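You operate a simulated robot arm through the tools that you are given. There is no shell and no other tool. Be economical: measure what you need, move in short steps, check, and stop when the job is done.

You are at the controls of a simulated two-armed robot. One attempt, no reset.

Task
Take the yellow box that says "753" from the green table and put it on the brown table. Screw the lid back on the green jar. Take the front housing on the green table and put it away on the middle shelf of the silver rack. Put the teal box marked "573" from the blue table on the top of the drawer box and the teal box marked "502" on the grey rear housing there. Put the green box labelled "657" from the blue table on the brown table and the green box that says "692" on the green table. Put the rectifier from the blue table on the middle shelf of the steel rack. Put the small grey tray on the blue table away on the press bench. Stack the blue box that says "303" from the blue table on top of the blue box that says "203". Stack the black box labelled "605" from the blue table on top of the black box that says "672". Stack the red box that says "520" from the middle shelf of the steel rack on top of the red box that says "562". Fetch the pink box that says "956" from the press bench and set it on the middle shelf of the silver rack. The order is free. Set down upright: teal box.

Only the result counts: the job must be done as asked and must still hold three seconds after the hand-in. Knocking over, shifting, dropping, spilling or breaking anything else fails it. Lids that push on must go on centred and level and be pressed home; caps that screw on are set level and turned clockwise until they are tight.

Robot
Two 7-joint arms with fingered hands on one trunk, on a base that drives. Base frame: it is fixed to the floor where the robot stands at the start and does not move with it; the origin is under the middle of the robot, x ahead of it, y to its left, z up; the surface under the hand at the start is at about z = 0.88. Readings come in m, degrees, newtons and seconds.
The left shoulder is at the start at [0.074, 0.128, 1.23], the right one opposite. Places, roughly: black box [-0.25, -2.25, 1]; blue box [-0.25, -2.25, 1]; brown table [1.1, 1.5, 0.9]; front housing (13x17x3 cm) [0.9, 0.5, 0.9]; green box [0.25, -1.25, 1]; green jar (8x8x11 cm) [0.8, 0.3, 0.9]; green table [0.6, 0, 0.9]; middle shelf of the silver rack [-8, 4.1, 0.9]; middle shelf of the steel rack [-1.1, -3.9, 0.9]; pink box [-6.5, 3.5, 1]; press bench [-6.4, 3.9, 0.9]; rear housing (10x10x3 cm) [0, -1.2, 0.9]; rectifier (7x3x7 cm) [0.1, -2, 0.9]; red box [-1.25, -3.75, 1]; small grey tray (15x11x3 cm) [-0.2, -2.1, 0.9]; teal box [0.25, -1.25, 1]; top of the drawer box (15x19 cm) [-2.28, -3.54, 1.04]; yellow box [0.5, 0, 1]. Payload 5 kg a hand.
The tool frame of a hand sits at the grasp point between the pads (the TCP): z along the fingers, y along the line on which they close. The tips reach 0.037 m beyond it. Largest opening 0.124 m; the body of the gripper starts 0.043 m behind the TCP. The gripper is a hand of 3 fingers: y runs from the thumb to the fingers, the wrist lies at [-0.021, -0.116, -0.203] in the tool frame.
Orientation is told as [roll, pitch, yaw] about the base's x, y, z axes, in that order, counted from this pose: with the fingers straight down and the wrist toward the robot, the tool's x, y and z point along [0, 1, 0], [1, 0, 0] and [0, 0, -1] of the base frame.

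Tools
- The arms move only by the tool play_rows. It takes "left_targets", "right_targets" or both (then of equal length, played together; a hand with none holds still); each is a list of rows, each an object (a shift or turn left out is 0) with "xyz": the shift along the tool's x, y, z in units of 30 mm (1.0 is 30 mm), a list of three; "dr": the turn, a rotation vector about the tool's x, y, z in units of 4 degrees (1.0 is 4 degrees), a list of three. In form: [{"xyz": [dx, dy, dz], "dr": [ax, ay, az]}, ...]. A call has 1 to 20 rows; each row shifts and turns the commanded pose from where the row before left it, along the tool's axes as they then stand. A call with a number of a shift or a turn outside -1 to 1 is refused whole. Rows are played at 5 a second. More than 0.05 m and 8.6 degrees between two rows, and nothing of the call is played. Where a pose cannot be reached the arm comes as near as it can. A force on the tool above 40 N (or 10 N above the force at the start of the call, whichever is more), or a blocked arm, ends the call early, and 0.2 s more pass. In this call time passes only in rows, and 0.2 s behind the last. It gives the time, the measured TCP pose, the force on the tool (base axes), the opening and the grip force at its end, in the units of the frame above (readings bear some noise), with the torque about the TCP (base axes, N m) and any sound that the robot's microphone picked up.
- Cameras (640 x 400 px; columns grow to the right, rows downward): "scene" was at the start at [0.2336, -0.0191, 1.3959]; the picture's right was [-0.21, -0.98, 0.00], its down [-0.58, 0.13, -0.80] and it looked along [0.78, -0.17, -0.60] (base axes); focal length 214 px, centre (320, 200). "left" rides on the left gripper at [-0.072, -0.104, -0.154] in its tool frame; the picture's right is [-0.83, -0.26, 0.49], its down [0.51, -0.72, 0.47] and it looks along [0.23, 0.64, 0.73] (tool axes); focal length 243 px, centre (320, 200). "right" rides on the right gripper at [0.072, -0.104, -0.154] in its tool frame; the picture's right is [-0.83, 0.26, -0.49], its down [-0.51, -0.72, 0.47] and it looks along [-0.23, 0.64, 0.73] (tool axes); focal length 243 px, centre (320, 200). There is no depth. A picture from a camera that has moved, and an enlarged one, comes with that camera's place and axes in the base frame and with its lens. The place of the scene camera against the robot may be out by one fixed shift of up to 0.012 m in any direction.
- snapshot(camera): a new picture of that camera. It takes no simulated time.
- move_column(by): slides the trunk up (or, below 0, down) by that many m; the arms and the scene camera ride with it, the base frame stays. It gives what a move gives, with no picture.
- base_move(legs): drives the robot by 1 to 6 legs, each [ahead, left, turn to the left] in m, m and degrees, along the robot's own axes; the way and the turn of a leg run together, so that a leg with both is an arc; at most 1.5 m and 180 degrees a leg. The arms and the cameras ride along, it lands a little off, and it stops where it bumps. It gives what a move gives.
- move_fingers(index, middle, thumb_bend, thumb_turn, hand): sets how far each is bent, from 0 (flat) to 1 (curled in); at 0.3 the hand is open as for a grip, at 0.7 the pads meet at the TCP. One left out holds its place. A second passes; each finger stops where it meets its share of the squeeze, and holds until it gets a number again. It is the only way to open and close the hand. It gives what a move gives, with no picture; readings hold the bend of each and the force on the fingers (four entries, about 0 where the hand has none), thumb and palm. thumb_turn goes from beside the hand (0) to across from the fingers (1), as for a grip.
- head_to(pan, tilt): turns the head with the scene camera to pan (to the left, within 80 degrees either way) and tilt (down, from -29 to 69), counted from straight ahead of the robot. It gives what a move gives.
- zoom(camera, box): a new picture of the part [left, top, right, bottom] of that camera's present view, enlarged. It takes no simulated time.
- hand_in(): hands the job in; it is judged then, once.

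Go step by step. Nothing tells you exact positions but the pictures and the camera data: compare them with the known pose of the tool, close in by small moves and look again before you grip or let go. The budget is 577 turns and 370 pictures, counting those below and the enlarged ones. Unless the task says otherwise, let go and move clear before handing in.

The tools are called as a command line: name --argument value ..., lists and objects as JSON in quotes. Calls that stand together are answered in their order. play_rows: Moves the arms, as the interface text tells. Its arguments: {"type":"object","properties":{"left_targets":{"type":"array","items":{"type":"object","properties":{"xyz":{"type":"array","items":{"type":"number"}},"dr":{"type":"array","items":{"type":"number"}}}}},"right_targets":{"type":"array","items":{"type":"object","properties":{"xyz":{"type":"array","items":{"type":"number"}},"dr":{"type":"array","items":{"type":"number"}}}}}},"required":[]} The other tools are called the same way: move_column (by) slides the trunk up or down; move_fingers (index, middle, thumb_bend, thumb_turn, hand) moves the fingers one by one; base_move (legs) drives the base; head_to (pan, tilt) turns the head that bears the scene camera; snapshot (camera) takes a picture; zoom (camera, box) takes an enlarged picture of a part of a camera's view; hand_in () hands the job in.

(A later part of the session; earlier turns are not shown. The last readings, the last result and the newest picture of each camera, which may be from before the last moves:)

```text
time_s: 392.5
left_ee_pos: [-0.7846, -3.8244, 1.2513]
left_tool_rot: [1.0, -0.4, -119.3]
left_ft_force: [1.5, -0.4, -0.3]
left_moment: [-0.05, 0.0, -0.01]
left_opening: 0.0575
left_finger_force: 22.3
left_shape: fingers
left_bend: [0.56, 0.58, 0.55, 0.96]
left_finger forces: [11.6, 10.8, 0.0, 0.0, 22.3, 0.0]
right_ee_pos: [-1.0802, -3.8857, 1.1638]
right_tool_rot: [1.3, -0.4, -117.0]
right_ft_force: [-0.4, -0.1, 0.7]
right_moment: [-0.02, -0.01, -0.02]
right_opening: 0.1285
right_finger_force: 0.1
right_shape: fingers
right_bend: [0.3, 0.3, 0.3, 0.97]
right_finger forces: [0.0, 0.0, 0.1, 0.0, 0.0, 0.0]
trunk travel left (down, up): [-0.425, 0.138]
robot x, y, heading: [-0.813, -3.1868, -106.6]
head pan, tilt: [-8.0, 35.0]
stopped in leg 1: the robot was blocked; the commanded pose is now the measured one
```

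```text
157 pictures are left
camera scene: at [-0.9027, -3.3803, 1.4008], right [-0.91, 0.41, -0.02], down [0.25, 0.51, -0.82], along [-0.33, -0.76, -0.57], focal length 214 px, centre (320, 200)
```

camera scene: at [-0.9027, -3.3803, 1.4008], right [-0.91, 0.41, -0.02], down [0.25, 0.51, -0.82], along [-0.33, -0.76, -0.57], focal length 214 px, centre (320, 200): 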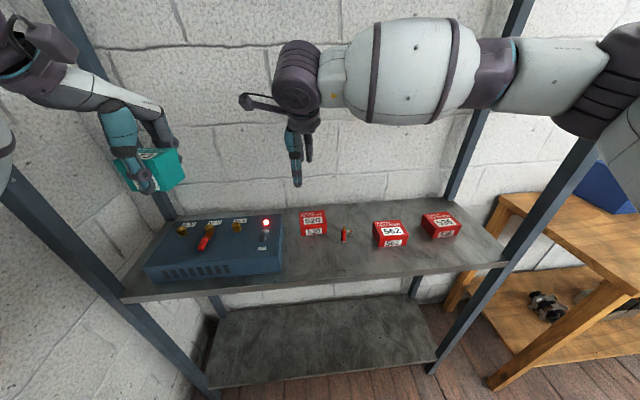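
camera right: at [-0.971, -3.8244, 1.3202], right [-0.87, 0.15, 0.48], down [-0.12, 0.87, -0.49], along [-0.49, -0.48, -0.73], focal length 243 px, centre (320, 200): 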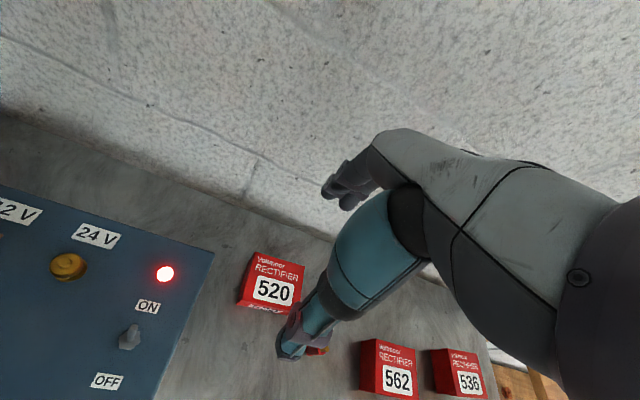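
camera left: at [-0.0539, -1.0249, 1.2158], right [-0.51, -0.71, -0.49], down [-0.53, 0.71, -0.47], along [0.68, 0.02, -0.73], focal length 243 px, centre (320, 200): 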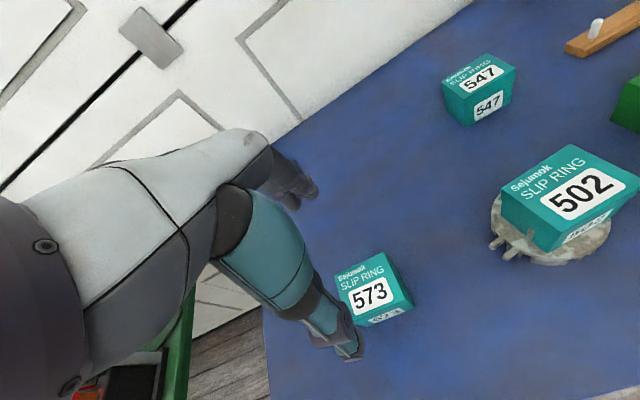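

A slight bump on the left; backing off 4 cm to the right, which still keeps 520 in reach.

base_move --legs '[[0, -0.045, 0]]'

play_rows --right_targets '[{"xyz": [0, 0, 1]}, {"xyz": [0, 0, 1]}]'

snapshot --camera "right"

```text
time_s: 393.6
left_ee_pos: [-0.7979, -3.8356, 1.2361]
left_tool_rot: [-0.5, -0.1, -118.9]
left_ft_force: [0.7, -0.8, -1.8]
left_moment: [-0.01, 0.05, -0.02]
left_opening: 0.0571
left_finger_force: 22.0
left_shape: fingers
left_bend: [0.56, 0.58, 0.55, 0.96]
left_finger forces: [11.7, 10.6, 0.1, 0.1, 22.3, 0.0]
right_ee_pos: [-1.0957, -3.8968, 1.1549]
right_tool_rot: [-0.2, 0.0, -116.8]
right_ft_force: [1.4, -0.4, 0.7]
right_moment: [0.0, 0.03, 0.02]
right_opening: 0.1286
right_finger_force: 0.0
right_shape: fingers
right_bend: [0.3, 0.3, 0.3, 0.97]
right_finger forces: [0.0, 0.1, 0.0, 0.0, 0.1, 0.1]
trunk travel left (down, up): [-0.425, 0.138]
robot x, y, heading: [-0.8538, -3.1734, -106.0]
head pan, tilt: [-8.0, 35.0]
```

```text
time_s: 394.2
left_ee_pos: [-0.8004, -3.8358, 1.2379]
left_tool_rot: [-0.3, 0.1, -118.9]
left_ft_force: [-0.1, -1.1, -1.6]
left_moment: [0.03, -0.01, 0.0]
left_opening: 0.0575
left_finger_force: 22.1
left_shape: fingers
left_bend: [0.56, 0.58, 0.55, 0.96]
left_finger forces: [11.6, 10.7, 0.0, 0.0, 22.4, 0.0]
right_ee_pos: [-1.0989, -3.8952, 1.0952]
right_tool_rot: [0.1, 0.1, -116.8]
right_ft_force: [-0.1, 0.0, 0.4]
right_moment: [0.04, -0.02, -0.03]
right_opening: 0.1281
right_finger_force: 0.0
right_shape: fingers
right_bend: [0.3, 0.3, 0.3, 0.97]
right_finger forces: [0.0, 0.0, 0.0, 0.1, 0.0, 0.1]
trunk travel left (down, up): [-0.425, 0.138]
robot x, y, heading: [-0.8619, -3.1781, -106.1]
head pan, tilt: [-8.0, 35.0]
```

```text
156 pictures are left
camera right: at [-0.988, -3.835, 1.2493], right [-0.86, 0.14, 0.49], down [-0.13, 0.87, -0.47], along [-0.5, -0.47, -0.73], focal length 243 px, centre (320, 200)
```

right: 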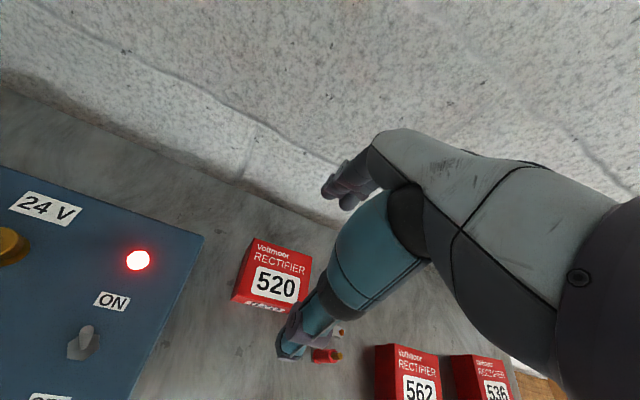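

play_rows --right_targets '[{"dr": [0, 0, -1]}, {"dr": [0, 0, -1]}, {"dr": [0, 0, -0.9]}, {"xyz": [-0.2, 0.6, 1]}, {"xyz": [0, 0, 1]}, {"xyz": [0, 0, 1]}]'

snapshot --camera "right"

zoom --camera "scene" --box '[240, 150, 440, 280]'

```text
time_s: 395.6
left_ee_pos: [-0.8022, -3.8316, 1.2391]
left_tool_rot: [-0.3, 0.0, -118.9]
left_ft_force: [-0.9, 0.2, -1.4]
left_moment: [0.0, 0.01, 0.02]
left_opening: 0.0572
left_finger_force: 22.7
left_shape: fingers
left_bend: [0.56, 0.58, 0.55, 0.96]
left_finger forces: [11.7, 10.7, 0.1, 0.1, 22.4, 0.0]
right_ee_pos: [-1.1108, -3.9091, 1.0053]
right_tool_rot: [0.0, 0.0, -105.2]
right_ft_force: [0.2, 0.2, 0.8]
right_moment: [0.01, -0.01, -0.03]
right_opening: 0.1285
right_finger_force: 0.0
right_shape: fingers
right_bend: [0.3, 0.3, 0.3, 0.97]
right_finger forces: [0.0, 0.0, 0.0, 0.0, 0.1, 0.1]
trunk travel left (down, up): [-0.425, 0.138]
robot x, y, heading: [-0.8524, -3.1768, -106.0]
head pan, tilt: [-8.0, 35.0]
```

```text
155 pictures are left
camera right: at [-1.0147, -3.8286, 1.1599], right [-0.87, -0.04, 0.49], down [-0.3, 0.83, -0.47], along [-0.39, -0.56, -0.73], focal length 243 px, centre (320, 200)
```

right: 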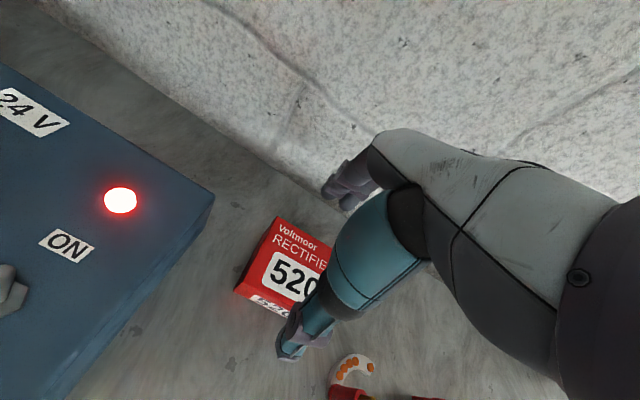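

```text
3.08 times, centred on (340, 215) of scene
camera zoom: at [-0.9208, -3.3917, 1.3981], right [-0.91, 0.41, 0.0], down [0.23, 0.52, -0.82], along [-0.33, -0.75, -0.57], focal length 660 px, centre (258, 154)
```

zoom: 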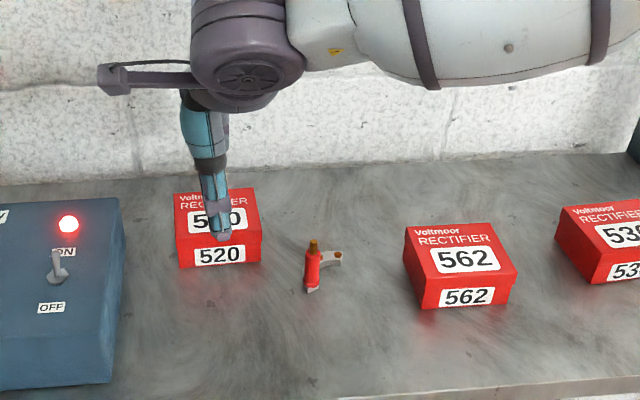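

play_rows --right_targets '[{"xyz": [0, 0, 1]}, {"xyz": [0, 0, 0.9]}]'

move_fingers --hand "right" --index 0.75 --middle 0.75 --thumb_bend 0.75

play_rows --right_targets '[{"xyz": [0, 0, -1]}, {"xyz": [0, 0, -1]}, {"xyz": [0, 0, -1]}, {"xyz": [0, 0, -1]}, {"xyz": [0, 0, -1]}]'

snapshot --camera "right"

```text
time_s: 396.2
left_ee_pos: [-0.8027, -3.8329, 1.2368]
left_tool_rot: [-0.3, 0.1, -118.9]
left_ft_force: [-1.5, 0.7, -0.3]
left_moment: [0.02, -0.01, -0.01]
left_opening: 0.0573
left_finger_force: 22.7
left_shape: fingers
left_bend: [0.56, 0.58, 0.55, 0.96]
left_finger forces: [11.7, 10.7, 0.0, 0.0, 22.4, 0.0]
right_ee_pos: [-1.1108, -3.9104, 0.9494]
right_tool_rot: [0.0, 0.1, -105.1]
right_ft_force: [-0.7, 0.1, 0.7]
right_moment: [0.04, 0.0, 0.04]
right_opening: 0.1286
right_finger_force: 0.0
right_shape: fingers
right_bend: [0.3, 0.3, 0.3, 0.97]
right_finger forces: [0.1, 0.0, 0.1, 0.1, 0.1, 0.1]
trunk travel left (down, up): [-0.425, 0.138]
robot x, y, heading: [-0.856, -3.1733, -106.3]
head pan, tilt: [-8.0, 35.0]
```

```text
time_s: 397.2
left_ee_pos: [-0.8016, -3.832, 1.2386]
left_tool_rot: [-0.3, 0.0, -118.8]
left_ft_force: [-0.7, 0.6, -1.3]
left_moment: [0.02, 0.0, -0.02]
left_opening: 0.057
left_finger_force: 21.7
left_shape: fingers
left_bend: [0.56, 0.58, 0.55, 0.96]
left_finger forces: [11.7, 10.6, 0.1, 0.0, 22.4, 0.1]
right_ee_pos: [-1.1103, -3.9093, 0.9503]
right_tool_rot: [-0.1, 0.0, -105.1]
right_ft_force: [0.8, -0.8, 3.2]
right_moment: [-0.11, 0.2, 0.02]
right_opening: 0.075
right_finger_force: 31.8
right_shape: fingers
right_bend: [0.45, 0.51, 0.58, 0.96]
right_finger forces: [17.7, 14.0, 0.0, 0.1, 31.1, 0.0]
trunk travel left (down, up): [-0.425, 0.138]
robot x, y, heading: [-0.8548, -3.1763, -106.2]
head pan, tilt: [-8.0, 35.0]
```

```text
time_s: 398.4
left_ee_pos: [-0.8006, -3.8332, 1.2381]
left_tool_rot: [-0.3, 0.0, -118.9]
left_ft_force: [1.1, -0.3, -1.1]
left_moment: [-0.01, 0.03, -0.04]
left_opening: 0.0571
left_finger_force: 22.0
left_shape: fingers
left_bend: [0.56, 0.58, 0.55, 0.96]
left_finger forces: [11.7, 10.6, 0.0, 0.0, 22.5, 0.1]
right_ee_pos: [-1.1096, -3.9101, 1.0987]
right_tool_rot: [0.0, 0.0, -105.2]
right_ft_force: [-0.9, -0.4, -1.6]
right_moment: [-0.03, 0.0, 0.01]
right_opening: 0.0749
right_finger_force: 30.3
right_shape: fingers
right_bend: [0.45, 0.51, 0.59, 0.95]
right_finger forces: [17.8, 12.9, 0.0, 0.0, 30.8, 0.0]
trunk travel left (down, up): [-0.425, 0.138]
robot x, y, heading: [-0.8562, -3.1749, -106.3]
head pan, tilt: [-8.0, 35.0]
```

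```text
153 pictures are left
camera right: at [-1.0133, -3.8294, 1.2538], right [-0.87, -0.03, 0.49], down [-0.3, 0.83, -0.47], along [-0.39, -0.56, -0.73], focal length 243 px, centre (320, 200)
```

right: 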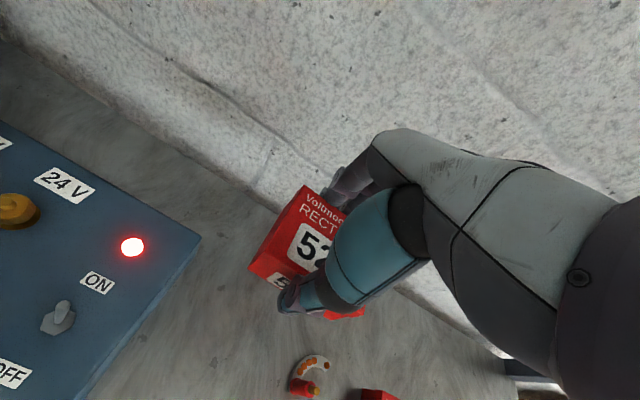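

520 held. Carrying it over 562 at about (−1.31, −3.76).

play_rows --right_targets '[{"xyz": [-0.974, -0.405, 0]}, {"xyz": [-0.974, -0.405, 0]}, {"xyz": [-0.974, -0.405, 0]}, {"xyz": [-0.974, -0.405, 0]}, {"xyz": [-0.974, -0.405, 0]}, {"xyz": [-0.974, -0.405, 0]}, {"xyz": [-0.974, -0.405, 0]}, {"xyz": [-0.974, -0.405, 0]}, {"dr": [0, 0, 1]}, {"xyz": [0, 0, 0.8]}]'

snapshot --camera "right"

zoom --camera "scene" --box '[280, 130, 460, 270]'

```text
time_s: 400.6
left_ee_pos: [-0.8016, -3.8345, 1.237]
left_tool_rot: [-0.3, 0.2, -118.9]
left_ft_force: [-0.4, -0.5, -1.5]
left_moment: [0.01, -0.01, 0.01]
left_opening: 0.0575
left_finger_force: 22.7
left_shape: fingers
left_bend: [0.56, 0.58, 0.55, 0.96]
left_finger forces: [11.7, 10.8, 0.0, 0.1, 22.3, 0.0]
right_ee_pos: [-1.3099, -3.755, 1.0754]
right_tool_rot: [0.1, 0.1, -109.2]
right_ft_force: [0.4, 0.3, -1.1]
right_moment: [0.04, 0.0, 0.0]
right_opening: 0.0749
right_finger_force: 30.7
right_shape: fingers
right_bend: [0.45, 0.52, 0.59, 0.95]
right_finger forces: [17.8, 12.6, 0.1, 0.0, 30.3, 0.1]
trunk travel left (down, up): [-0.425, 0.138]
robot x, y, heading: [-0.8555, -3.1787, -106.3]
head pan, tilt: [-8.0, 35.0]
```

```text
152 pictures are left
camera right: at [-1.2086, -3.6818, 1.2284], right [-0.87, 0.03, 0.49], down [-0.24, 0.85, -0.47], along [-0.43, -0.53, -0.73], focal length 243 px, centre (320, 200)
```

right: 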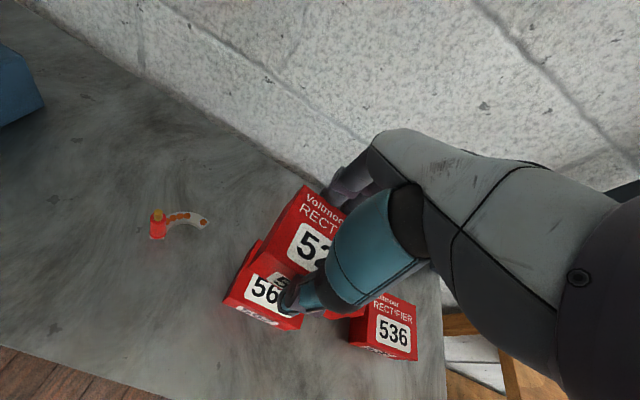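

```text
2.86 times, centred on (370, 200) of scene
camera zoom: at [-0.9214, -3.3931, 1.3978], right [-0.91, 0.41, 0.0], down [0.23, 0.52, -0.82], along [-0.33, -0.75, -0.57], focal length 613 px, centre (177, 200)
```

zoom: 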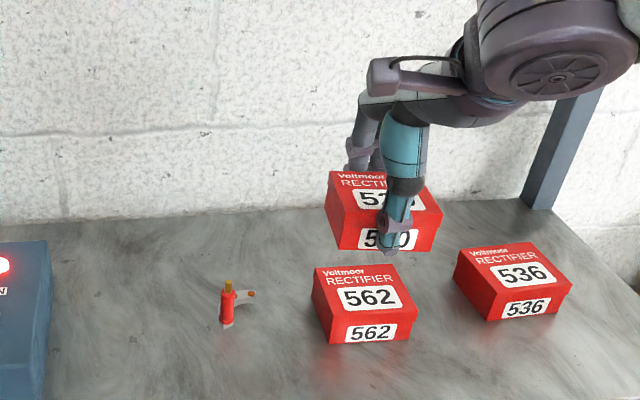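

play_rows --right_targets '[{"xyz": [0, -0.25, 0]}, {"xyz": [0, 0, 1]}, {"xyz": [0, 0, 1]}, {"xyz": [0, 0, 0.3]}]'

zoom --camera "scene" --box '[300, 150, 440, 260]'

snapshot --camera "right"

```text
time_s: 401.6
left_ee_pos: [-0.8013, -3.8333, 1.2379]
left_tool_rot: [-0.3, 0.0, -118.9]
left_ft_force: [-0.2, -0.1, -0.8]
left_moment: [0.02, 0.03, 0.0]
left_opening: 0.0572
left_finger_force: 22.6
left_shape: fingers
left_bend: [0.56, 0.58, 0.55, 0.96]
left_finger forces: [11.7, 10.7, 0.1, 0.0, 22.4, 0.1]
right_ee_pos: [-1.3051, -3.7479, 1.0073]
right_tool_rot: [0.0, 0.0, -109.2]
right_ft_force: [0.6, 0.3, -1.0]
right_moment: [0.0, 0.03, -0.01]
right_opening: 0.0749
right_finger_force: 30.4
right_shape: fingers
right_bend: [0.45, 0.52, 0.59, 0.95]
right_finger forces: [17.9, 12.6, 0.0, 0.0, 30.3, 0.1]
trunk travel left (down, up): [-0.425, 0.138]
robot x, y, heading: [-0.859, -3.1794, -106.0]
head pan, tilt: [-8.0, 35.0]
```

```text
3.64 times, centred on (370, 205) of scene
camera zoom: at [-0.9202, -3.391, 1.3983], right [-0.91, 0.41, 0.0], down [0.23, 0.52, -0.82], along [-0.33, -0.75, -0.57], focal length 780 px, centre (138, 182)
```

zoom: 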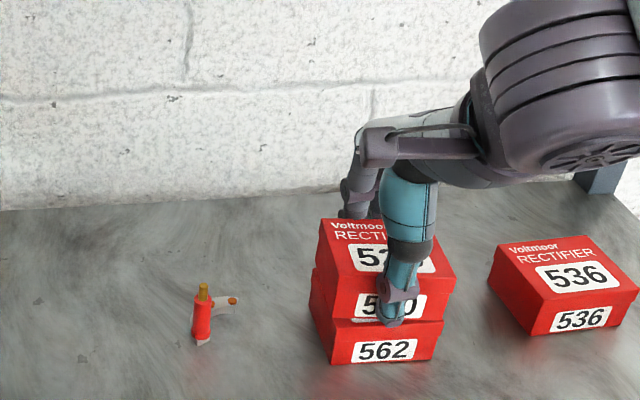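

```text
149 pictures are left
camera right: at [-1.2041, -3.674, 1.1614], right [-0.87, 0.03, 0.49], down [-0.24, 0.85, -0.47], along [-0.43, -0.53, -0.73], focal length 243 px, centre (320, 200)
```

right: 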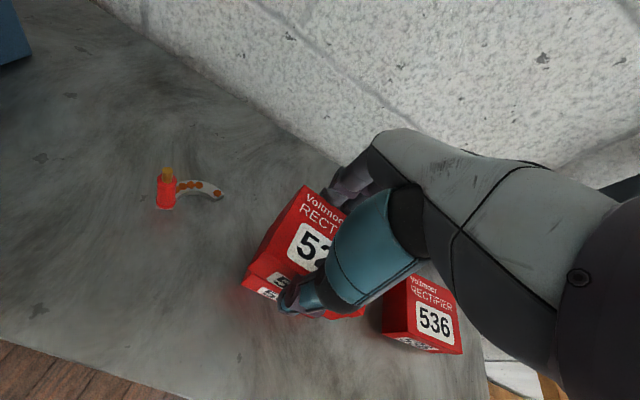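

Well aligned. Lowering to contact.

play_rows --right_targets '[{"xyz": [0.1, 0, 0.2]}, {"xyz": [0, 0, 0.1]}, {"xyz": [0, 0, 0.1]}]'

```text
time_s: 402.4
left_ee_pos: [-0.8008, -3.8338, 1.2381]
left_tool_rot: [-0.3, 0.0, -118.9]
left_ft_force: [0.7, -0.4, -0.8]
left_moment: [0.0, 0.0, 0.0]
left_opening: 0.0574
left_finger_force: 22.5
left_shape: fingers
left_bend: [0.56, 0.58, 0.55, 0.96]
left_finger forces: [11.7, 10.7, 0.1, 0.0, 22.4, 0.0]
right_ee_pos: [-1.3038, -3.7488, 0.9957]
right_tool_rot: [0.1, 0.0, -109.2]
right_ft_force: [0.3, -0.4, 2.7]
right_moment: [-0.06, 0.16, 0.01]
right_opening: 0.0749
right_finger_force: 30.6
right_shape: fingers
right_bend: [0.45, 0.51, 0.59, 0.95]
right_finger forces: [17.5, 13.1, 0.0, 0.0, 30.6, 0.0]
trunk travel left (down, up): [-0.425, 0.138]
robot x, y, heading: [-0.8542, -3.1744, -106.2]
head pan, tilt: [-8.0, 35.0]
```

Touching. Releasing and lifting.

play_rows --right_targets '[{"xyz": [0, 0, 0.06]}]'

move_fingers --hand "right" --index 0.3 --middle 0.3 --thumb_bend 0.3

play_rows --right_targets '[{"xyz": [0, 0, -1]}, {"xyz": [0, 0, -1]}, {"xyz": [0, 0, -1]}, {"xyz": [0, 0, -1]}, {"xyz": [0, 0, -1]}, {"xyz": [0, 0, -1]}]'

snapshot --camera "scene"

```text
time_s: 402.8
left_ee_pos: [-0.7996, -3.8327, 1.2392]
left_tool_rot: [-0.3, -0.2, -118.8]
left_ft_force: [-0.4, 0.1, -0.6]
left_moment: [-0.01, 0.01, 0.03]
left_opening: 0.0573
left_finger_force: 22.9
left_shape: fingers
left_bend: [0.56, 0.58, 0.55, 0.96]
left_finger forces: [11.7, 10.7, 0.1, 0.0, 22.3, 0.0]
right_ee_pos: [-1.3043, -3.7483, 0.9947]
right_tool_rot: [0.0, -0.1, -109.1]
right_ft_force: [1.4, -1.4, 9.2]
right_moment: [-0.26, 0.32, 0.02]
right_opening: 0.075
right_finger_force: 30.8
right_shape: fingers
right_bend: [0.45, 0.51, 0.59, 0.95]
right_finger forces: [17.3, 13.4, 0.0, 0.0, 31.1, 0.0]
trunk travel left (down, up): [-0.425, 0.138]
robot x, y, heading: [-0.8544, -3.1755, -106.2]
head pan, tilt: [-8.0, 35.0]
```

```text
time_s: 403.8
left_ee_pos: [-0.8017, -3.8333, 1.2376]
left_tool_rot: [-0.3, 0.1, -118.9]
left_ft_force: [0.6, -0.7, -1.1]
left_moment: [0.04, 0.01, 0.01]
left_opening: 0.0574
left_finger_force: 22.1
left_shape: fingers
left_bend: [0.56, 0.58, 0.55, 0.96]
left_finger forces: [11.8, 10.8, 0.0, 0.0, 22.4, 0.0]
right_ee_pos: [-1.304, -3.749, 0.9924]
right_tool_rot: [0.0, 0.1, -109.2]
right_ft_force: [-0.6, 0.4, -0.3]
right_moment: [0.0, 0.0, -0.02]
right_opening: 0.1282
right_finger_force: 0.0
right_shape: fingers
right_bend: [0.3, 0.3, 0.3, 0.97]
right_finger forces: [0.0, 0.1, 0.1, 0.0, 0.1, 0.0]
trunk travel left (down, up): [-0.425, 0.138]
robot x, y, heading: [-0.8585, -3.1773, -106.1]
head pan, tilt: [-8.0, 35.0]
```

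```text
time_s: 405.2
left_ee_pos: [-0.8016, -3.833, 1.2383]
left_tool_rot: [-0.3, -0.1, -119.0]
left_ft_force: [-0.7, 0.8, -0.7]
left_moment: [0.03, 0.0, 0.02]
left_opening: 0.0574
left_finger_force: 22.4
left_shape: fingers
left_bend: [0.56, 0.58, 0.55, 0.96]
left_finger forces: [11.6, 10.7, 0.0, 0.1, 22.3, 0.0]
right_ee_pos: [-1.3, -3.748, 1.1739]
right_tool_rot: [0.0, -0.1, -109.2]
right_ft_force: [-0.6, 0.8, -0.3]
right_moment: [-0.02, 0.01, 0.01]
right_opening: 0.1285
right_finger_force: 0.0
right_shape: fingers
right_bend: [0.3, 0.3, 0.3, 0.97]
right_finger forces: [0.0, 0.0, 0.0, 0.0, 0.0, 0.0]
trunk travel left (down, up): [-0.425, 0.138]
robot x, y, heading: [-0.8591, -3.1759, -106.1]
head pan, tilt: [-8.0, 35.0]
```

```text
148 pictures are left
camera scene: at [-0.92, -3.3905, 1.3984], right [-0.91, 0.41, 0.0], down [0.23, 0.52, -0.82], along [-0.33, -0.75, -0.57], focal length 214 px, centre (320, 200)
```

scene: 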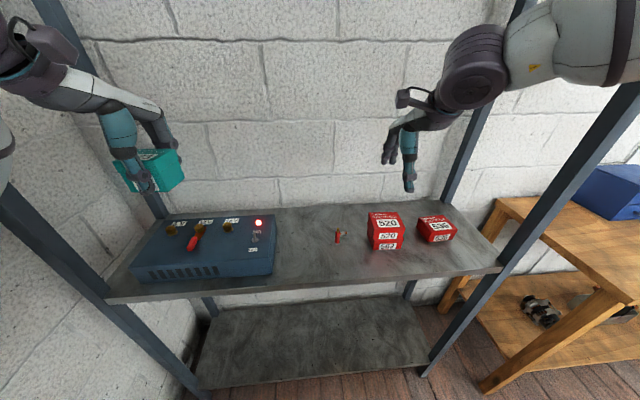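

520 sits on 562. Now backing out and heading to the workbench with the drawer box.

base_move --legs '[[-0.35, -0.25, 0], [0, -0.75, 0], [0, 0, -10]]'

head_to --pan 0 --tilt 32

snapshot --camera "scene"

```text
time_s: 415.2
left_ee_pos: [-1.7749, -3.2205, 1.2377]
left_tool_rot: [-0.3, 0.0, -129.5]
left_ft_force: [-0.6, -0.3, -0.8]
left_moment: [0.0, 0.01, 0.04]
left_opening: 0.057
left_finger_force: 22.7
left_shape: fingers
left_bend: [0.56, 0.58, 0.55, 0.96]
left_finger forces: [11.8, 10.6, 0.0, 0.0, 22.2, 0.1]
right_ee_pos: [-2.2507, -3.046, 1.1734]
right_tool_rot: [0.1, 0.1, -119.8]
right_ft_force: [-0.6, -0.2, -0.5]
right_moment: [0.01, -0.02, 0.02]
right_opening: 0.1286
right_finger_force: 0.1
right_shape: fingers
right_bend: [0.3, 0.3, 0.3, 0.97]
right_finger forces: [0.0, 0.0, 0.1, 0.1, 0.1, 0.0]
trunk travel left (down, up): [-0.425, 0.138]
robot x, y, heading: [-1.7089, -2.5617, -116.5]
head pan, tilt: [-8.0, 35.0]
```

```text
time_s: 415.9
left_ee_pos: [-1.7759, -3.2199, 1.238]
left_tool_rot: [-0.4, 0.0, -129.5]
left_ft_force: [0.2, -0.1, -1.2]
left_moment: [0.02, 0.01, -0.03]
left_opening: 0.0571
left_finger_force: 22.0
left_shape: fingers
left_bend: [0.56, 0.58, 0.55, 0.96]
left_finger forces: [11.7, 10.6, 0.0, 0.0, 22.1, 0.1]
right_ee_pos: [-2.2515, -3.0455, 1.173]
right_tool_rot: [0.0, 0.0, -119.8]
right_ft_force: [-0.1, 0.2, 0.1]
right_moment: [-0.02, -0.03, -0.02]
right_opening: 0.1285
right_finger_force: 0.1
right_shape: fingers
right_bend: [0.3, 0.3, 0.3, 0.97]
right_finger forces: [0.1, 0.0, 0.1, 0.0, 0.0, 0.0]
trunk travel left (down, up): [-0.425, 0.138]
robot x, y, heading: [-1.7086, -2.5651, -116.7]
head pan, tilt: [0.0, 32.0]
```

```text
147 pictures are left
camera scene: at [-1.8014, -2.7688, 1.4028], right [-0.89, 0.45, 0.0], down [0.24, 0.47, -0.85], along [-0.38, -0.76, -0.53], focal length 214 px, centre (320, 200)
```

scene: 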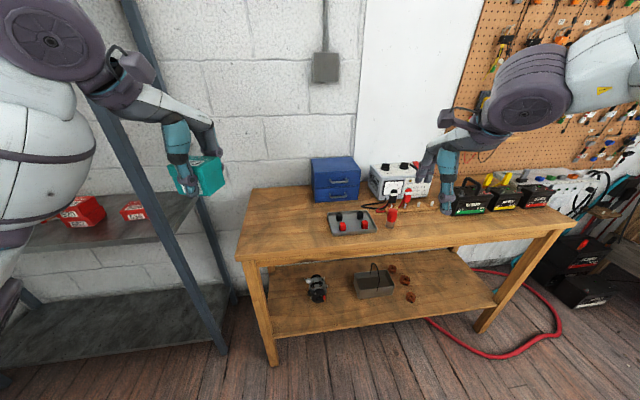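

base_move --legs '[[0, -0.21, 0], [0.38, 0, 0]]'

head_to --pan 5 --tilt 35

snapshot --camera "scene"

snapshot --camera "left"

```text
time_s: 420.4
left_ee_pos: [-2.1385, -3.4606, 1.2385]
left_tool_rot: [-0.3, -0.1, -129.6]
left_ft_force: [0.2, 0.3, -1.0]
left_moment: [0.01, 0.01, -0.03]
left_opening: 0.0572
left_finger_force: 22.3
left_shape: fingers
left_bend: [0.56, 0.58, 0.55, 0.96]
left_finger forces: [11.7, 10.6, 0.0, 0.0, 22.3, 0.0]
right_ee_pos: [-2.6139, -3.2872, 1.1739]
right_tool_rot: [0.0, -0.1, -119.9]
right_ft_force: [0.6, -0.2, -0.4]
right_moment: [-0.02, 0.02, -0.02]
right_opening: 0.1285
right_finger_force: 0.1
right_shape: fingers
right_bend: [0.3, 0.3, 0.3, 0.97]
right_finger forces: [0.1, 0.1, 0.0, 0.0, 0.0, 0.0]
trunk travel left (down, up): [-0.425, 0.138]
robot x, y, heading: [-2.0709, -2.8065, -116.8]
head pan, tilt: [0.0, 32.0]
```

```text
time_s: 421.1
left_ee_pos: [-2.1396, -3.4628, 1.2383]
left_tool_rot: [-0.3, 0.0, -129.5]
left_ft_force: [-0.3, -0.4, -1.4]
left_moment: [0.0, 0.01, -0.01]
left_opening: 0.0572
left_finger_force: 22.4
left_shape: fingers
left_bend: [0.56, 0.58, 0.55, 0.96]
left_finger forces: [11.7, 10.5, 0.1, 0.0, 22.2, 0.0]
right_ee_pos: [-2.6145, -3.2877, 1.1725]
right_tool_rot: [0.0, 0.0, -119.9]
right_ft_force: [-0.1, -0.2, -0.4]
right_moment: [0.04, 0.01, 0.0]
right_opening: 0.1286
right_finger_force: 0.0
right_shape: fingers
right_bend: [0.3, 0.3, 0.3, 0.97]
right_finger forces: [0.1, 0.0, 0.1, 0.1, 0.0, 0.1]
trunk travel left (down, up): [-0.425, 0.138]
robot x, y, heading: [-2.0698, -2.8052, -117.1]
head pan, tilt: [5.0, 35.0]
```

```text
146 pictures are left
camera scene: at [-2.1568, -3.0143, 1.3982], right [-0.93, 0.37, 0.0], down [0.21, 0.53, -0.82], along [-0.3, -0.76, -0.57], focal length 214 px, centre (320, 200)
```

scene: 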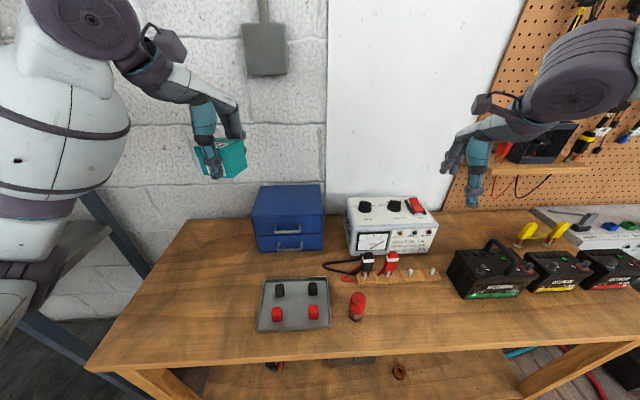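

```text
145 pictures are left
camera left: at [-2.1279, -3.3372, 1.3922], right [-0.47, 0.73, -0.49], down [0.85, 0.23, -0.47], along [-0.23, -0.64, -0.73], focal length 243 px, centre (320, 200)
```

left: 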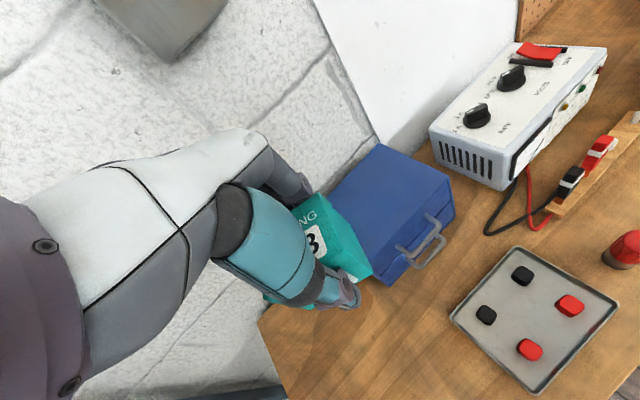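

Drawer-box top centre ≈ (−2.26, −3.535). Moving 573 above it and lowering.

play_rows --left_targets '[{"xyz": [-0.32, 0.87, 0]}, {"xyz": [-0.32, 0.87, 0]}, {"xyz": [-0.32, 0.87, 0]}, {"xyz": [-0.32, 0.87, 0]}, {"xyz": [-0.32, 0.87, 0]}, {"dr": [0, 0, -1]}, {"dr": [0, 0, -1]}, {"dr": [0, 0, -1]}, {"xyz": [0, 0, 1]}, {"xyz": [0, 0, 1]}, {"xyz": [0, 0, 1]}, {"xyz": [0, 0, 1]}]'

snapshot --camera "scene"

snapshot --camera "left"

```text
time_s: 423.7
left_ee_pos: [-2.2601, -3.5331, 1.12]
left_tool_rot: [-0.3, 0.1, -117.4]
left_ft_force: [0.1, 0.4, -1.1]
left_moment: [-0.01, 0.0, -0.01]
left_opening: 0.0573
left_finger_force: 22.7
left_shape: fingers
left_bend: [0.56, 0.58, 0.55, 0.96]
left_finger forces: [11.6, 10.6, 0.0, 0.0, 22.2, 0.0]
right_ee_pos: [-2.6149, -3.2879, 1.1732]
right_tool_rot: [-0.1, 0.0, -119.9]
right_ft_force: [-0.3, 1.2, 0.9]
right_moment: [-0.01, 0.02, -0.01]
right_opening: 0.1282
right_finger_force: 0.1
right_shape: fingers
right_bend: [0.3, 0.3, 0.3, 0.97]
right_finger forces: [0.1, 0.0, 0.1, 0.0, 0.1, 0.0]
trunk travel left (down, up): [-0.425, 0.138]
robot x, y, heading: [-2.0721, -2.8103, -116.6]
head pan, tilt: [5.0, 35.0]
```

```text
144 pictures are left
camera scene: at [-2.1564, -3.015, 1.3981], right [-0.93, 0.37, 0.0], down [0.21, 0.53, -0.82], along [-0.3, -0.76, -0.57], focal length 214 px, centre (320, 200)
```

scene: 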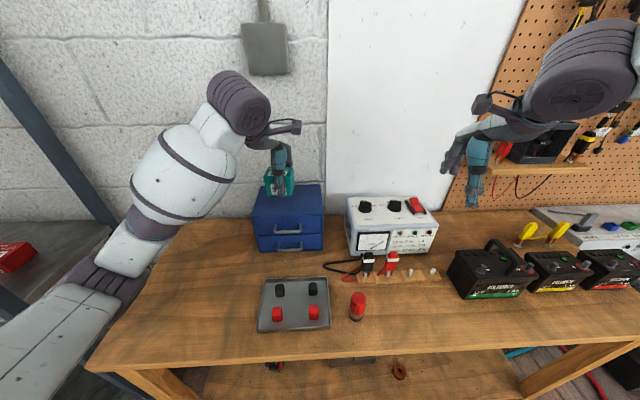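

```text
143 pictures are left
camera left: at [-2.2741, -3.4082, 1.2736], right [-0.62, 0.62, -0.49], down [0.78, 0.41, -0.47], along [-0.09, -0.67, -0.73], focal length 243 px, centre (320, 200)
```

left: 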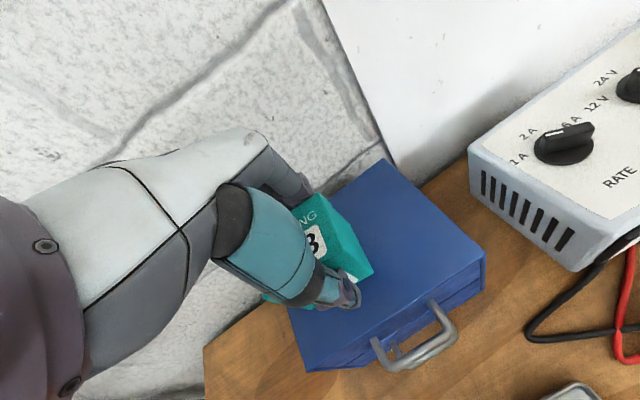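

play_rows --left_targets '[{"xyz": [0, 0, 0.6]}, {"xyz": [0, 0, 0.25]}, {"xyz": [0, 0, 0.15]}]'

```text
time_s: 424.5
left_ee_pos: [-2.26, -3.531, 1.0895]
left_tool_rot: [-0.4, 0.0, -117.6]
left_ft_force: [-0.2, -0.1, -0.1]
left_moment: [0.01, 0.02, 0.03]
left_opening: 0.0575
left_finger_force: 22.3
left_shape: fingers
left_bend: [0.56, 0.58, 0.55, 0.96]
left_finger forces: [11.6, 10.6, 0.0, 0.0, 22.1, 0.0]
right_ee_pos: [-2.6137, -3.2884, 1.1731]
right_tool_rot: [0.1, 0.0, -119.9]
right_ft_force: [0.1, 0.0, -0.2]
right_moment: [0.02, 0.02, 0.02]
right_opening: 0.1284
right_finger_force: 0.1
right_shape: fingers
right_bend: [0.3, 0.3, 0.3, 0.97]
right_finger forces: [0.0, 0.0, 0.0, 0.0, 0.2, 0.1]
trunk travel left (down, up): [-0.425, 0.138]
robot x, y, heading: [-2.0708, -2.809, -117.1]
head pan, tilt: [5.0, 35.0]
```

play_rows --left_targets '[{"xyz": [0, 0, 0.1]}, {"xyz": [0, 0, 0.08]}]'

```text
time_s: 425.1
left_ee_pos: [-2.2612, -3.5327, 1.0832]
left_tool_rot: [-0.3, 0.0, -117.6]
left_ft_force: [0.7, -0.7, 0.1]
left_moment: [0.01, -0.01, -0.02]
left_opening: 0.0574
left_finger_force: 22.0
left_shape: fingers
left_bend: [0.56, 0.58, 0.55, 0.96]
left_finger forces: [11.6, 10.6, 0.0, 0.0, 22.2, 0.1]
right_ee_pos: [-2.615, -3.2887, 1.1727]
right_tool_rot: [0.1, -0.1, -119.8]
right_ft_force: [-0.2, -0.3, 0.1]
right_moment: [0.01, 0.0, 0.02]
right_opening: 0.1284
right_finger_force: 0.0
right_shape: fingers
right_bend: [0.3, 0.3, 0.3, 0.97]
right_finger forces: [0.0, 0.0, 0.0, 0.0, 0.1, 0.1]
trunk travel left (down, up): [-0.425, 0.138]
robot x, y, heading: [-2.0732, -2.8093, -116.7]
head pan, tilt: [5.0, 35.0]
```

play_rows --left_targets '[{"xyz": [0, 0, 0.1]}, {"xyz": [0, 0, 0.1]}]'

```text
time_s: 425.7
left_ee_pos: [-2.2597, -3.5343, 1.0784]
left_tool_rot: [-0.3, 0.2, -117.6]
left_ft_force: [-0.2, -0.1, -1.4]
left_moment: [-0.03, 0.0, -0.01]
left_opening: 0.0573
left_finger_force: 22.7
left_shape: fingers
left_bend: [0.56, 0.58, 0.55, 0.96]
left_finger forces: [11.6, 10.5, 0.0, 0.0, 22.2, 0.0]
right_ee_pos: [-2.6155, -3.2879, 1.1739]
right_tool_rot: [0.1, 0.0, -119.9]
right_ft_force: [0.0, 0.7, 0.5]
right_moment: [-0.01, 0.0, -0.03]
right_opening: 0.1284
right_finger_force: 0.1
right_shape: fingers
right_bend: [0.3, 0.3, 0.3, 0.97]
right_finger forces: [0.0, 0.0, 0.1, 0.1, 0.0, 0.1]
trunk travel left (down, up): [-0.425, 0.138]
robot x, y, heading: [-2.0685, -2.8075, -116.7]
head pan, tilt: [5.0, 35.0]
```

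play_rows --left_targets '[{"xyz": [0, 0, 0.1]}, {"xyz": [0, 0, 0.1]}, {"xyz": [0, 0, 0.1]}]'

zoom --camera "scene" --box '[220, 130, 360, 260]'

```text
time_s: 426.5
left_ee_pos: [-2.2588, -3.5299, 1.0737]
left_tool_rot: [-0.5, -0.5, -117.5]
left_ft_force: [-4.3, -6.4, 35.4]
left_moment: [-0.59, 0.26, -0.07]
left_opening: 0.057
left_finger_force: 27.5
left_shape: fingers
left_bend: [0.56, 0.57, 0.56, 0.96]
left_finger forces: [15.4, 16.3, 0.1, 0.1, 23.7, 0.1]
right_ee_pos: [-2.6134, -3.2851, 1.177]
right_tool_rot: [0.0, -0.1, -119.9]
right_ft_force: [-0.3, 0.1, -0.5]
right_moment: [-0.01, -0.01, -0.06]
right_opening: 0.1283
right_finger_force: 0.0
right_shape: fingers
right_bend: [0.3, 0.3, 0.3, 0.97]
right_finger forces: [0.0, 0.0, 0.1, 0.0, 0.1, 0.0]
trunk travel left (down, up): [-0.425, 0.138]
robot x, y, heading: [-2.071, -2.8072, -117.1]
head pan, tilt: [5.0, 35.0]
```

```text
3.08 times, centred on (290, 195) of scene
camera zoom: at [-2.1561, -3.011, 1.3992], right [-0.93, 0.37, 0.0], down [0.21, 0.53, -0.82], along [-0.3, -0.76, -0.57], focal length 660 px, centre (412, 215)
```

zoom: 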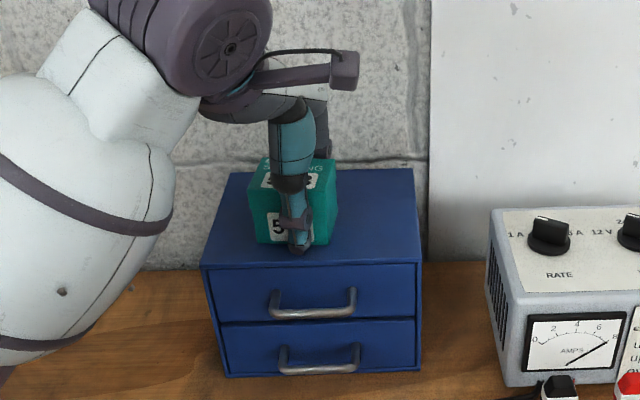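

Firm contact (box on the drawer-box top). Easing up, releasing and withdrawing.

play_rows --left_targets '[{"xyz": [0, 0, -0.12]}]'

move_fingers --hand "left" --index 0.3 --middle 0.3 --thumb_bend 0.3

play_rows --left_targets '[{"xyz": [0, 0, -1]}, {"xyz": [0, 0, -1]}, {"xyz": [0, 0, -1]}, {"xyz": [0, 0, -1]}, {"xyz": [0, 0, -1]}]'

zoom --camera "scene" --box '[220, 130, 360, 260]'

```text
time_s: 426.9
left_ee_pos: [-2.2604, -3.5304, 1.0736]
left_tool_rot: [-0.2, -0.1, -117.6]
left_ft_force: [-5.4, -7.3, 28.8]
left_moment: [-0.87, 0.38, -0.09]
left_opening: 0.0573
left_finger_force: 27.8
left_shape: fingers
left_bend: [0.56, 0.57, 0.56, 0.96]
left_finger forces: [15.7, 16.6, 0.1, 0.0, 23.8, 0.0]
right_ee_pos: [-2.6159, -3.2864, 1.1739]
right_tool_rot: [-0.1, -0.1, -119.9]
right_ft_force: [0.3, 0.7, 0.9]
right_moment: [0.05, 0.03, -0.03]
right_opening: 0.1283
right_finger_force: 0.0
right_shape: fingers
right_bend: [0.3, 0.3, 0.3, 0.97]
right_finger forces: [0.0, 0.0, 0.0, 0.1, 0.0, 0.0]
trunk travel left (down, up): [-0.425, 0.138]
robot x, y, heading: [-2.0718, -2.8073, -116.8]
head pan, tilt: [5.0, 35.0]
```

```text
time_s: 427.9
left_ee_pos: [-2.2595, -3.532, 1.0711]
left_tool_rot: [-0.3, 0.2, -117.5]
left_ft_force: [0.5, 0.4, -0.1]
left_moment: [0.02, 0.0, 0.03]
left_opening: 0.1281
left_finger_force: 0.2
left_shape: fingers
left_bend: [0.3, 0.3, 0.3, 0.97]
left_finger forces: [0.1, 0.0, 0.1, 0.0, 0.0, 0.0]
right_ee_pos: [-2.6162, -3.2871, 1.1748]
right_tool_rot: [-0.1, 0.0, -119.9]
right_ft_force: [0.4, -0.1, 0.5]
right_moment: [0.0, 0.01, -0.01]
right_opening: 0.1284
right_finger_force: 0.0
right_shape: fingers
right_bend: [0.3, 0.3, 0.3, 0.97]
right_finger forces: [0.0, 0.0, 0.0, 0.0, 0.0, 0.0]
trunk travel left (down, up): [-0.425, 0.138]
robot x, y, heading: [-2.0742, -2.8052, -116.6]
head pan, tilt: [5.0, 35.0]
```

```text
time_s: 429.1
left_ee_pos: [-2.259, -3.5327, 1.2222]
left_tool_rot: [-0.1, 0.2, -117.6]
left_ft_force: [-0.1, 0.6, -0.2]
left_moment: [0.02, 0.0, -0.02]
left_opening: 0.1282
left_finger_force: 0.0
left_shape: fingers
left_bend: [0.3, 0.3, 0.3, 0.97]
left_finger forces: [0.0, 0.0, 0.0, 0.0, 0.1, 0.0]
right_ee_pos: [-2.6152, -3.2872, 1.1741]
right_tool_rot: [0.0, 0.0, -119.9]
right_ft_force: [0.0, 0.8, 0.2]
right_moment: [-0.04, -0.01, -0.03]
right_opening: 0.1283
right_finger_force: 0.1
right_shape: fingers
right_bend: [0.3, 0.3, 0.3, 0.97]
right_finger forces: [0.0, 0.1, 0.1, 0.0, 0.1, 0.0]
trunk travel left (down, up): [-0.425, 0.138]
robot x, y, heading: [-2.0727, -2.8054, -116.6]
head pan, tilt: [5.0, 35.0]
```

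```text
3.08 times, centred on (290, 195) of scene
camera zoom: at [-2.1569, -3.0134, 1.3983], right [-0.93, 0.37, 0.0], down [0.21, 0.53, -0.82], along [-0.3, -0.76, -0.57], focal length 660 px, centre (412, 215)
```

zoom: 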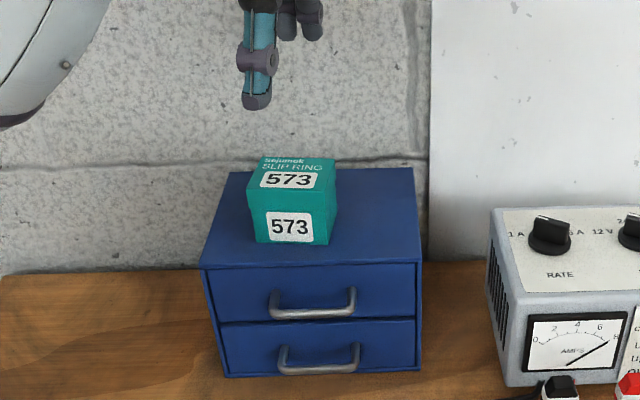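

573 is upright on the drawer box. Backing off and turning toward the blue table, checking what stands behind-left.

base_move --legs '[[-0.3, 0, 0], [0, 0, 100]]'

head_to --pan 55 --tilt 25

snapshot --camera "scene"

```text
time_s: 435.4
left_ee_pos: [-1.1868, -2.5946, 1.2218]
left_tool_rot: [-0.2, 0.0, -17.7]
left_ft_force: [0.2, 0.2, -0.5]
left_moment: [-0.03, -0.02, 0.0]
left_opening: 0.1284
left_finger_force: 0.0
left_shape: fingers
left_bend: [0.3, 0.3, 0.3, 0.97]
left_finger forces: [0.0, 0.0, 0.0, 0.0, 0.1, 0.0]
right_ee_pos: [-1.3659, -2.9863, 1.1727]
right_tool_rot: [0.0, 0.0, -20.0]
right_ft_force: [-0.9, 0.0, 0.2]
right_moment: [-0.01, 0.01, 0.02]
right_opening: 0.1285
right_finger_force: 0.1
right_shape: fingers
right_bend: [0.3, 0.3, 0.3, 0.97]
right_finger forces: [0.0, 0.0, 0.1, 0.0, 0.0, 0.0]
trunk travel left (down, up): [-0.425, 0.138]
robot x, y, heading: [-1.9328, -2.5377, -16.6]
head pan, tilt: [5.0, 35.0]
```

```text
time_s: 436.6
left_ee_pos: [-1.1868, -2.5939, 1.2211]
left_tool_rot: [-0.3, 0.0, -17.7]
left_ft_force: [-1.0, -0.7, 0.8]
left_moment: [-0.01, -0.01, -0.02]
left_opening: 0.1282
left_finger_force: 0.0
left_shape: fingers
left_bend: [0.3, 0.3, 0.3, 0.97]
left_finger forces: [0.1, 0.0, 0.1, 0.0, 0.0, 0.0]
right_ee_pos: [-1.366, -2.9869, 1.1734]
right_tool_rot: [0.0, 0.0, -19.9]
right_ft_force: [0.2, 0.0, -0.2]
right_moment: [0.03, -0.04, 0.02]
right_opening: 0.1283
right_finger_force: 0.1
right_shape: fingers
right_bend: [0.3, 0.3, 0.3, 0.97]
right_finger forces: [0.0, 0.1, 0.0, 0.0, 0.0, 0.0]
trunk travel left (down, up): [-0.425, 0.138]
robot x, y, heading: [-1.9319, -2.5346, -16.9]
head pan, tilt: [55.0, 25.0]
```

```text
140 pictures are left
camera scene: at [-1.7176, -2.5174, 1.414], right [0.62, -0.79, 0.0], down [-0.33, -0.26, -0.91], along [0.71, 0.56, -0.42], focal length 214 px, centre (320, 200)
```

scene: 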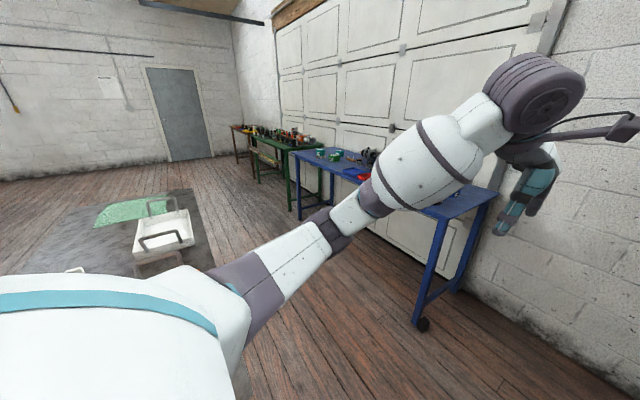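

A grey table stands at left (edge ≈ x −1.2…−1.45), so I'll go around it: forward, then left along the free lane.

base_move --legs '[[0.8, 0, 0], [0, 0.85, 0], [0, 0, 10]]'

move_fingers --hand "right" --index 0.15 --middle 0.15 --thumb_bend 0.2

head_to --pan -10 --tilt 40

snapshot --camera "scene"

```text
time_s: 448.9
left_ee_pos: [-0.1827, -1.8827, 1.2208]
left_tool_rot: [-0.2, 0.1, -7.2]
left_ft_force: [-0.3, -0.5, 0.8]
left_moment: [-0.01, 0.03, -0.04]
left_opening: 0.1284
left_finger_force: 0.0
left_shape: fingers
left_bend: [0.3, 0.3, 0.3, 0.97]
left_finger forces: [0.0, 0.0, 0.1, 0.1, 0.0, 0.0]
right_ee_pos: [-0.2879, -2.3002, 1.1727]
right_tool_rot: [0.1, -0.1, -9.6]
right_ft_force: [-0.9, 0.3, -1.0]
right_moment: [0.03, 0.01, 0.0]
right_opening: 0.1285
right_finger_force: 0.0
right_shape: fingers
right_bend: [0.3, 0.3, 0.3, 0.97]
right_finger forces: [0.0, 0.0, 0.0, 0.1, 0.0, 0.0]
trunk travel left (down, up): [-0.425, 0.138]
robot x, y, heading: [-0.9266, -1.9583, -6.3]
head pan, tilt: [55.0, 25.0]
```

```text
time_s: 449.9
left_ee_pos: [-0.1823, -1.8818, 1.2218]
left_tool_rot: [-0.3, 0.0, -7.3]
left_ft_force: [-0.4, -0.4, -0.1]
left_moment: [-0.01, 0.04, 0.01]
left_opening: 0.1284
left_finger_force: 0.1
left_shape: fingers
left_bend: [0.3, 0.3, 0.3, 0.97]
left_finger forces: [0.1, 0.0, 0.0, 0.1, 0.0, 0.0]
right_ee_pos: [-0.2874, -2.3009, 1.1725]
right_tool_rot: [0.0, 0.0, -9.5]
right_ft_force: [0.5, -1.0, -0.8]
right_moment: [0.0, 0.0, 0.01]
right_opening: 0.1649
right_finger_force: 0.1
right_shape: fingers
right_bend: [0.15, 0.15, 0.2, 0.97]
right_finger forces: [0.0, 0.1, 0.0, 0.1, 0.0, 0.0]
trunk travel left (down, up): [-0.425, 0.138]
robot x, y, heading: [-0.9258, -1.9587, -6.6]
head pan, tilt: [55.0, 25.0]
```

```text
time_s: 451.3
left_ee_pos: [-0.1822, -1.8823, 1.221]
left_tool_rot: [-0.4, 0.0, -7.3]
left_ft_force: [1.0, 0.1, -0.6]
left_moment: [0.02, 0.01, -0.05]
left_opening: 0.1283
left_finger_force: 0.1
left_shape: fingers
left_bend: [0.3, 0.3, 0.3, 0.97]
left_finger forces: [0.0, 0.1, 0.1, 0.0, 0.0, 0.0]
right_ee_pos: [-0.2877, -2.3005, 1.1743]
right_tool_rot: [0.0, 0.0, -9.6]
right_ft_force: [-0.1, 0.8, 0.3]
right_moment: [0.0, 0.03, 0.04]
right_opening: 0.1646
right_finger_force: 0.0
right_shape: fingers
right_bend: [0.15, 0.15, 0.2, 0.97]
right_finger forces: [0.0, 0.0, 0.0, 0.1, 0.0, 0.0]
trunk travel left (down, up): [-0.425, 0.138]
robot x, y, heading: [-0.9269, -1.9603, -6.4]
head pan, tilt: [-10.0, 40.0]
```

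```text
139 pictures are left
camera scene: at [-0.6974, -1.997, 1.3907], right [-0.28, -0.96, 0.0], down [-0.62, 0.18, -0.77], along [0.74, -0.22, -0.64], focal length 214 px, centre (320, 200)
```

scene: 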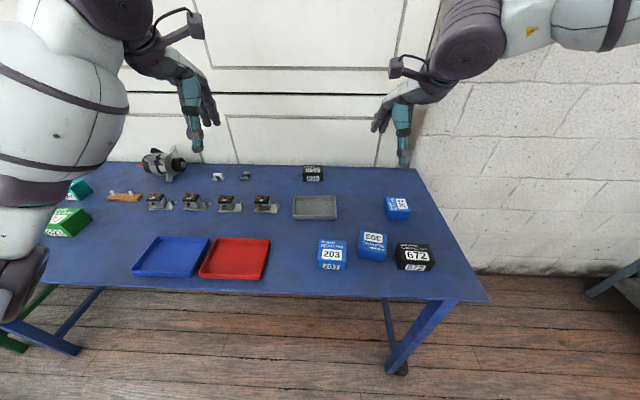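

The stacks have been disturbed (apparently by the elbow during the earlier bump). Zooming to see where everything lies.

zoom --camera "scene" --box '[280, 160, 500, 300]'

snapshot --camera "right"

```text
2.86 times, centred on (390, 230) of scene
camera zoom: at [-0.6974, -1.997, 1.3907], right [-0.28, -0.96, 0.0], down [-0.62, 0.18, -0.77], along [0.74, -0.22, -0.64], focal length 613 px, centre (120, 114)
```

zoom: 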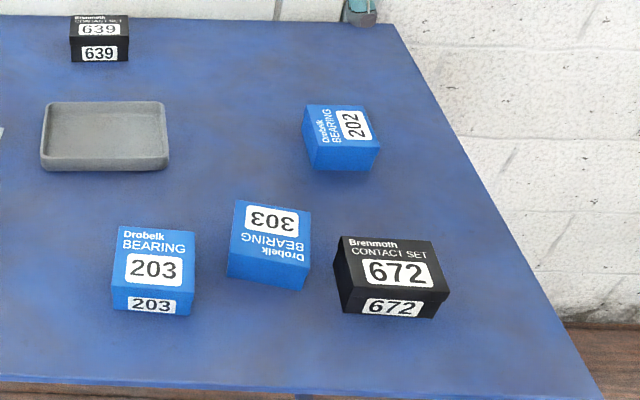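

```text
137 pictures are left
camera right: at [-0.3794, -2.212, 1.328], right [0.12, -0.86, 0.49], down [-0.8, -0.38, -0.47], along [0.59, -0.33, -0.73], focal length 243 px, centre (320, 200)
```

right: 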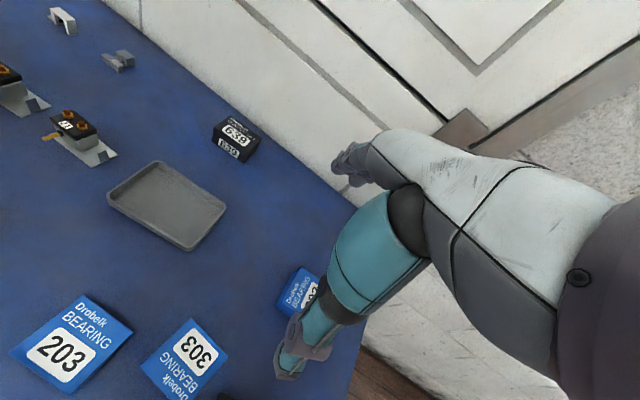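

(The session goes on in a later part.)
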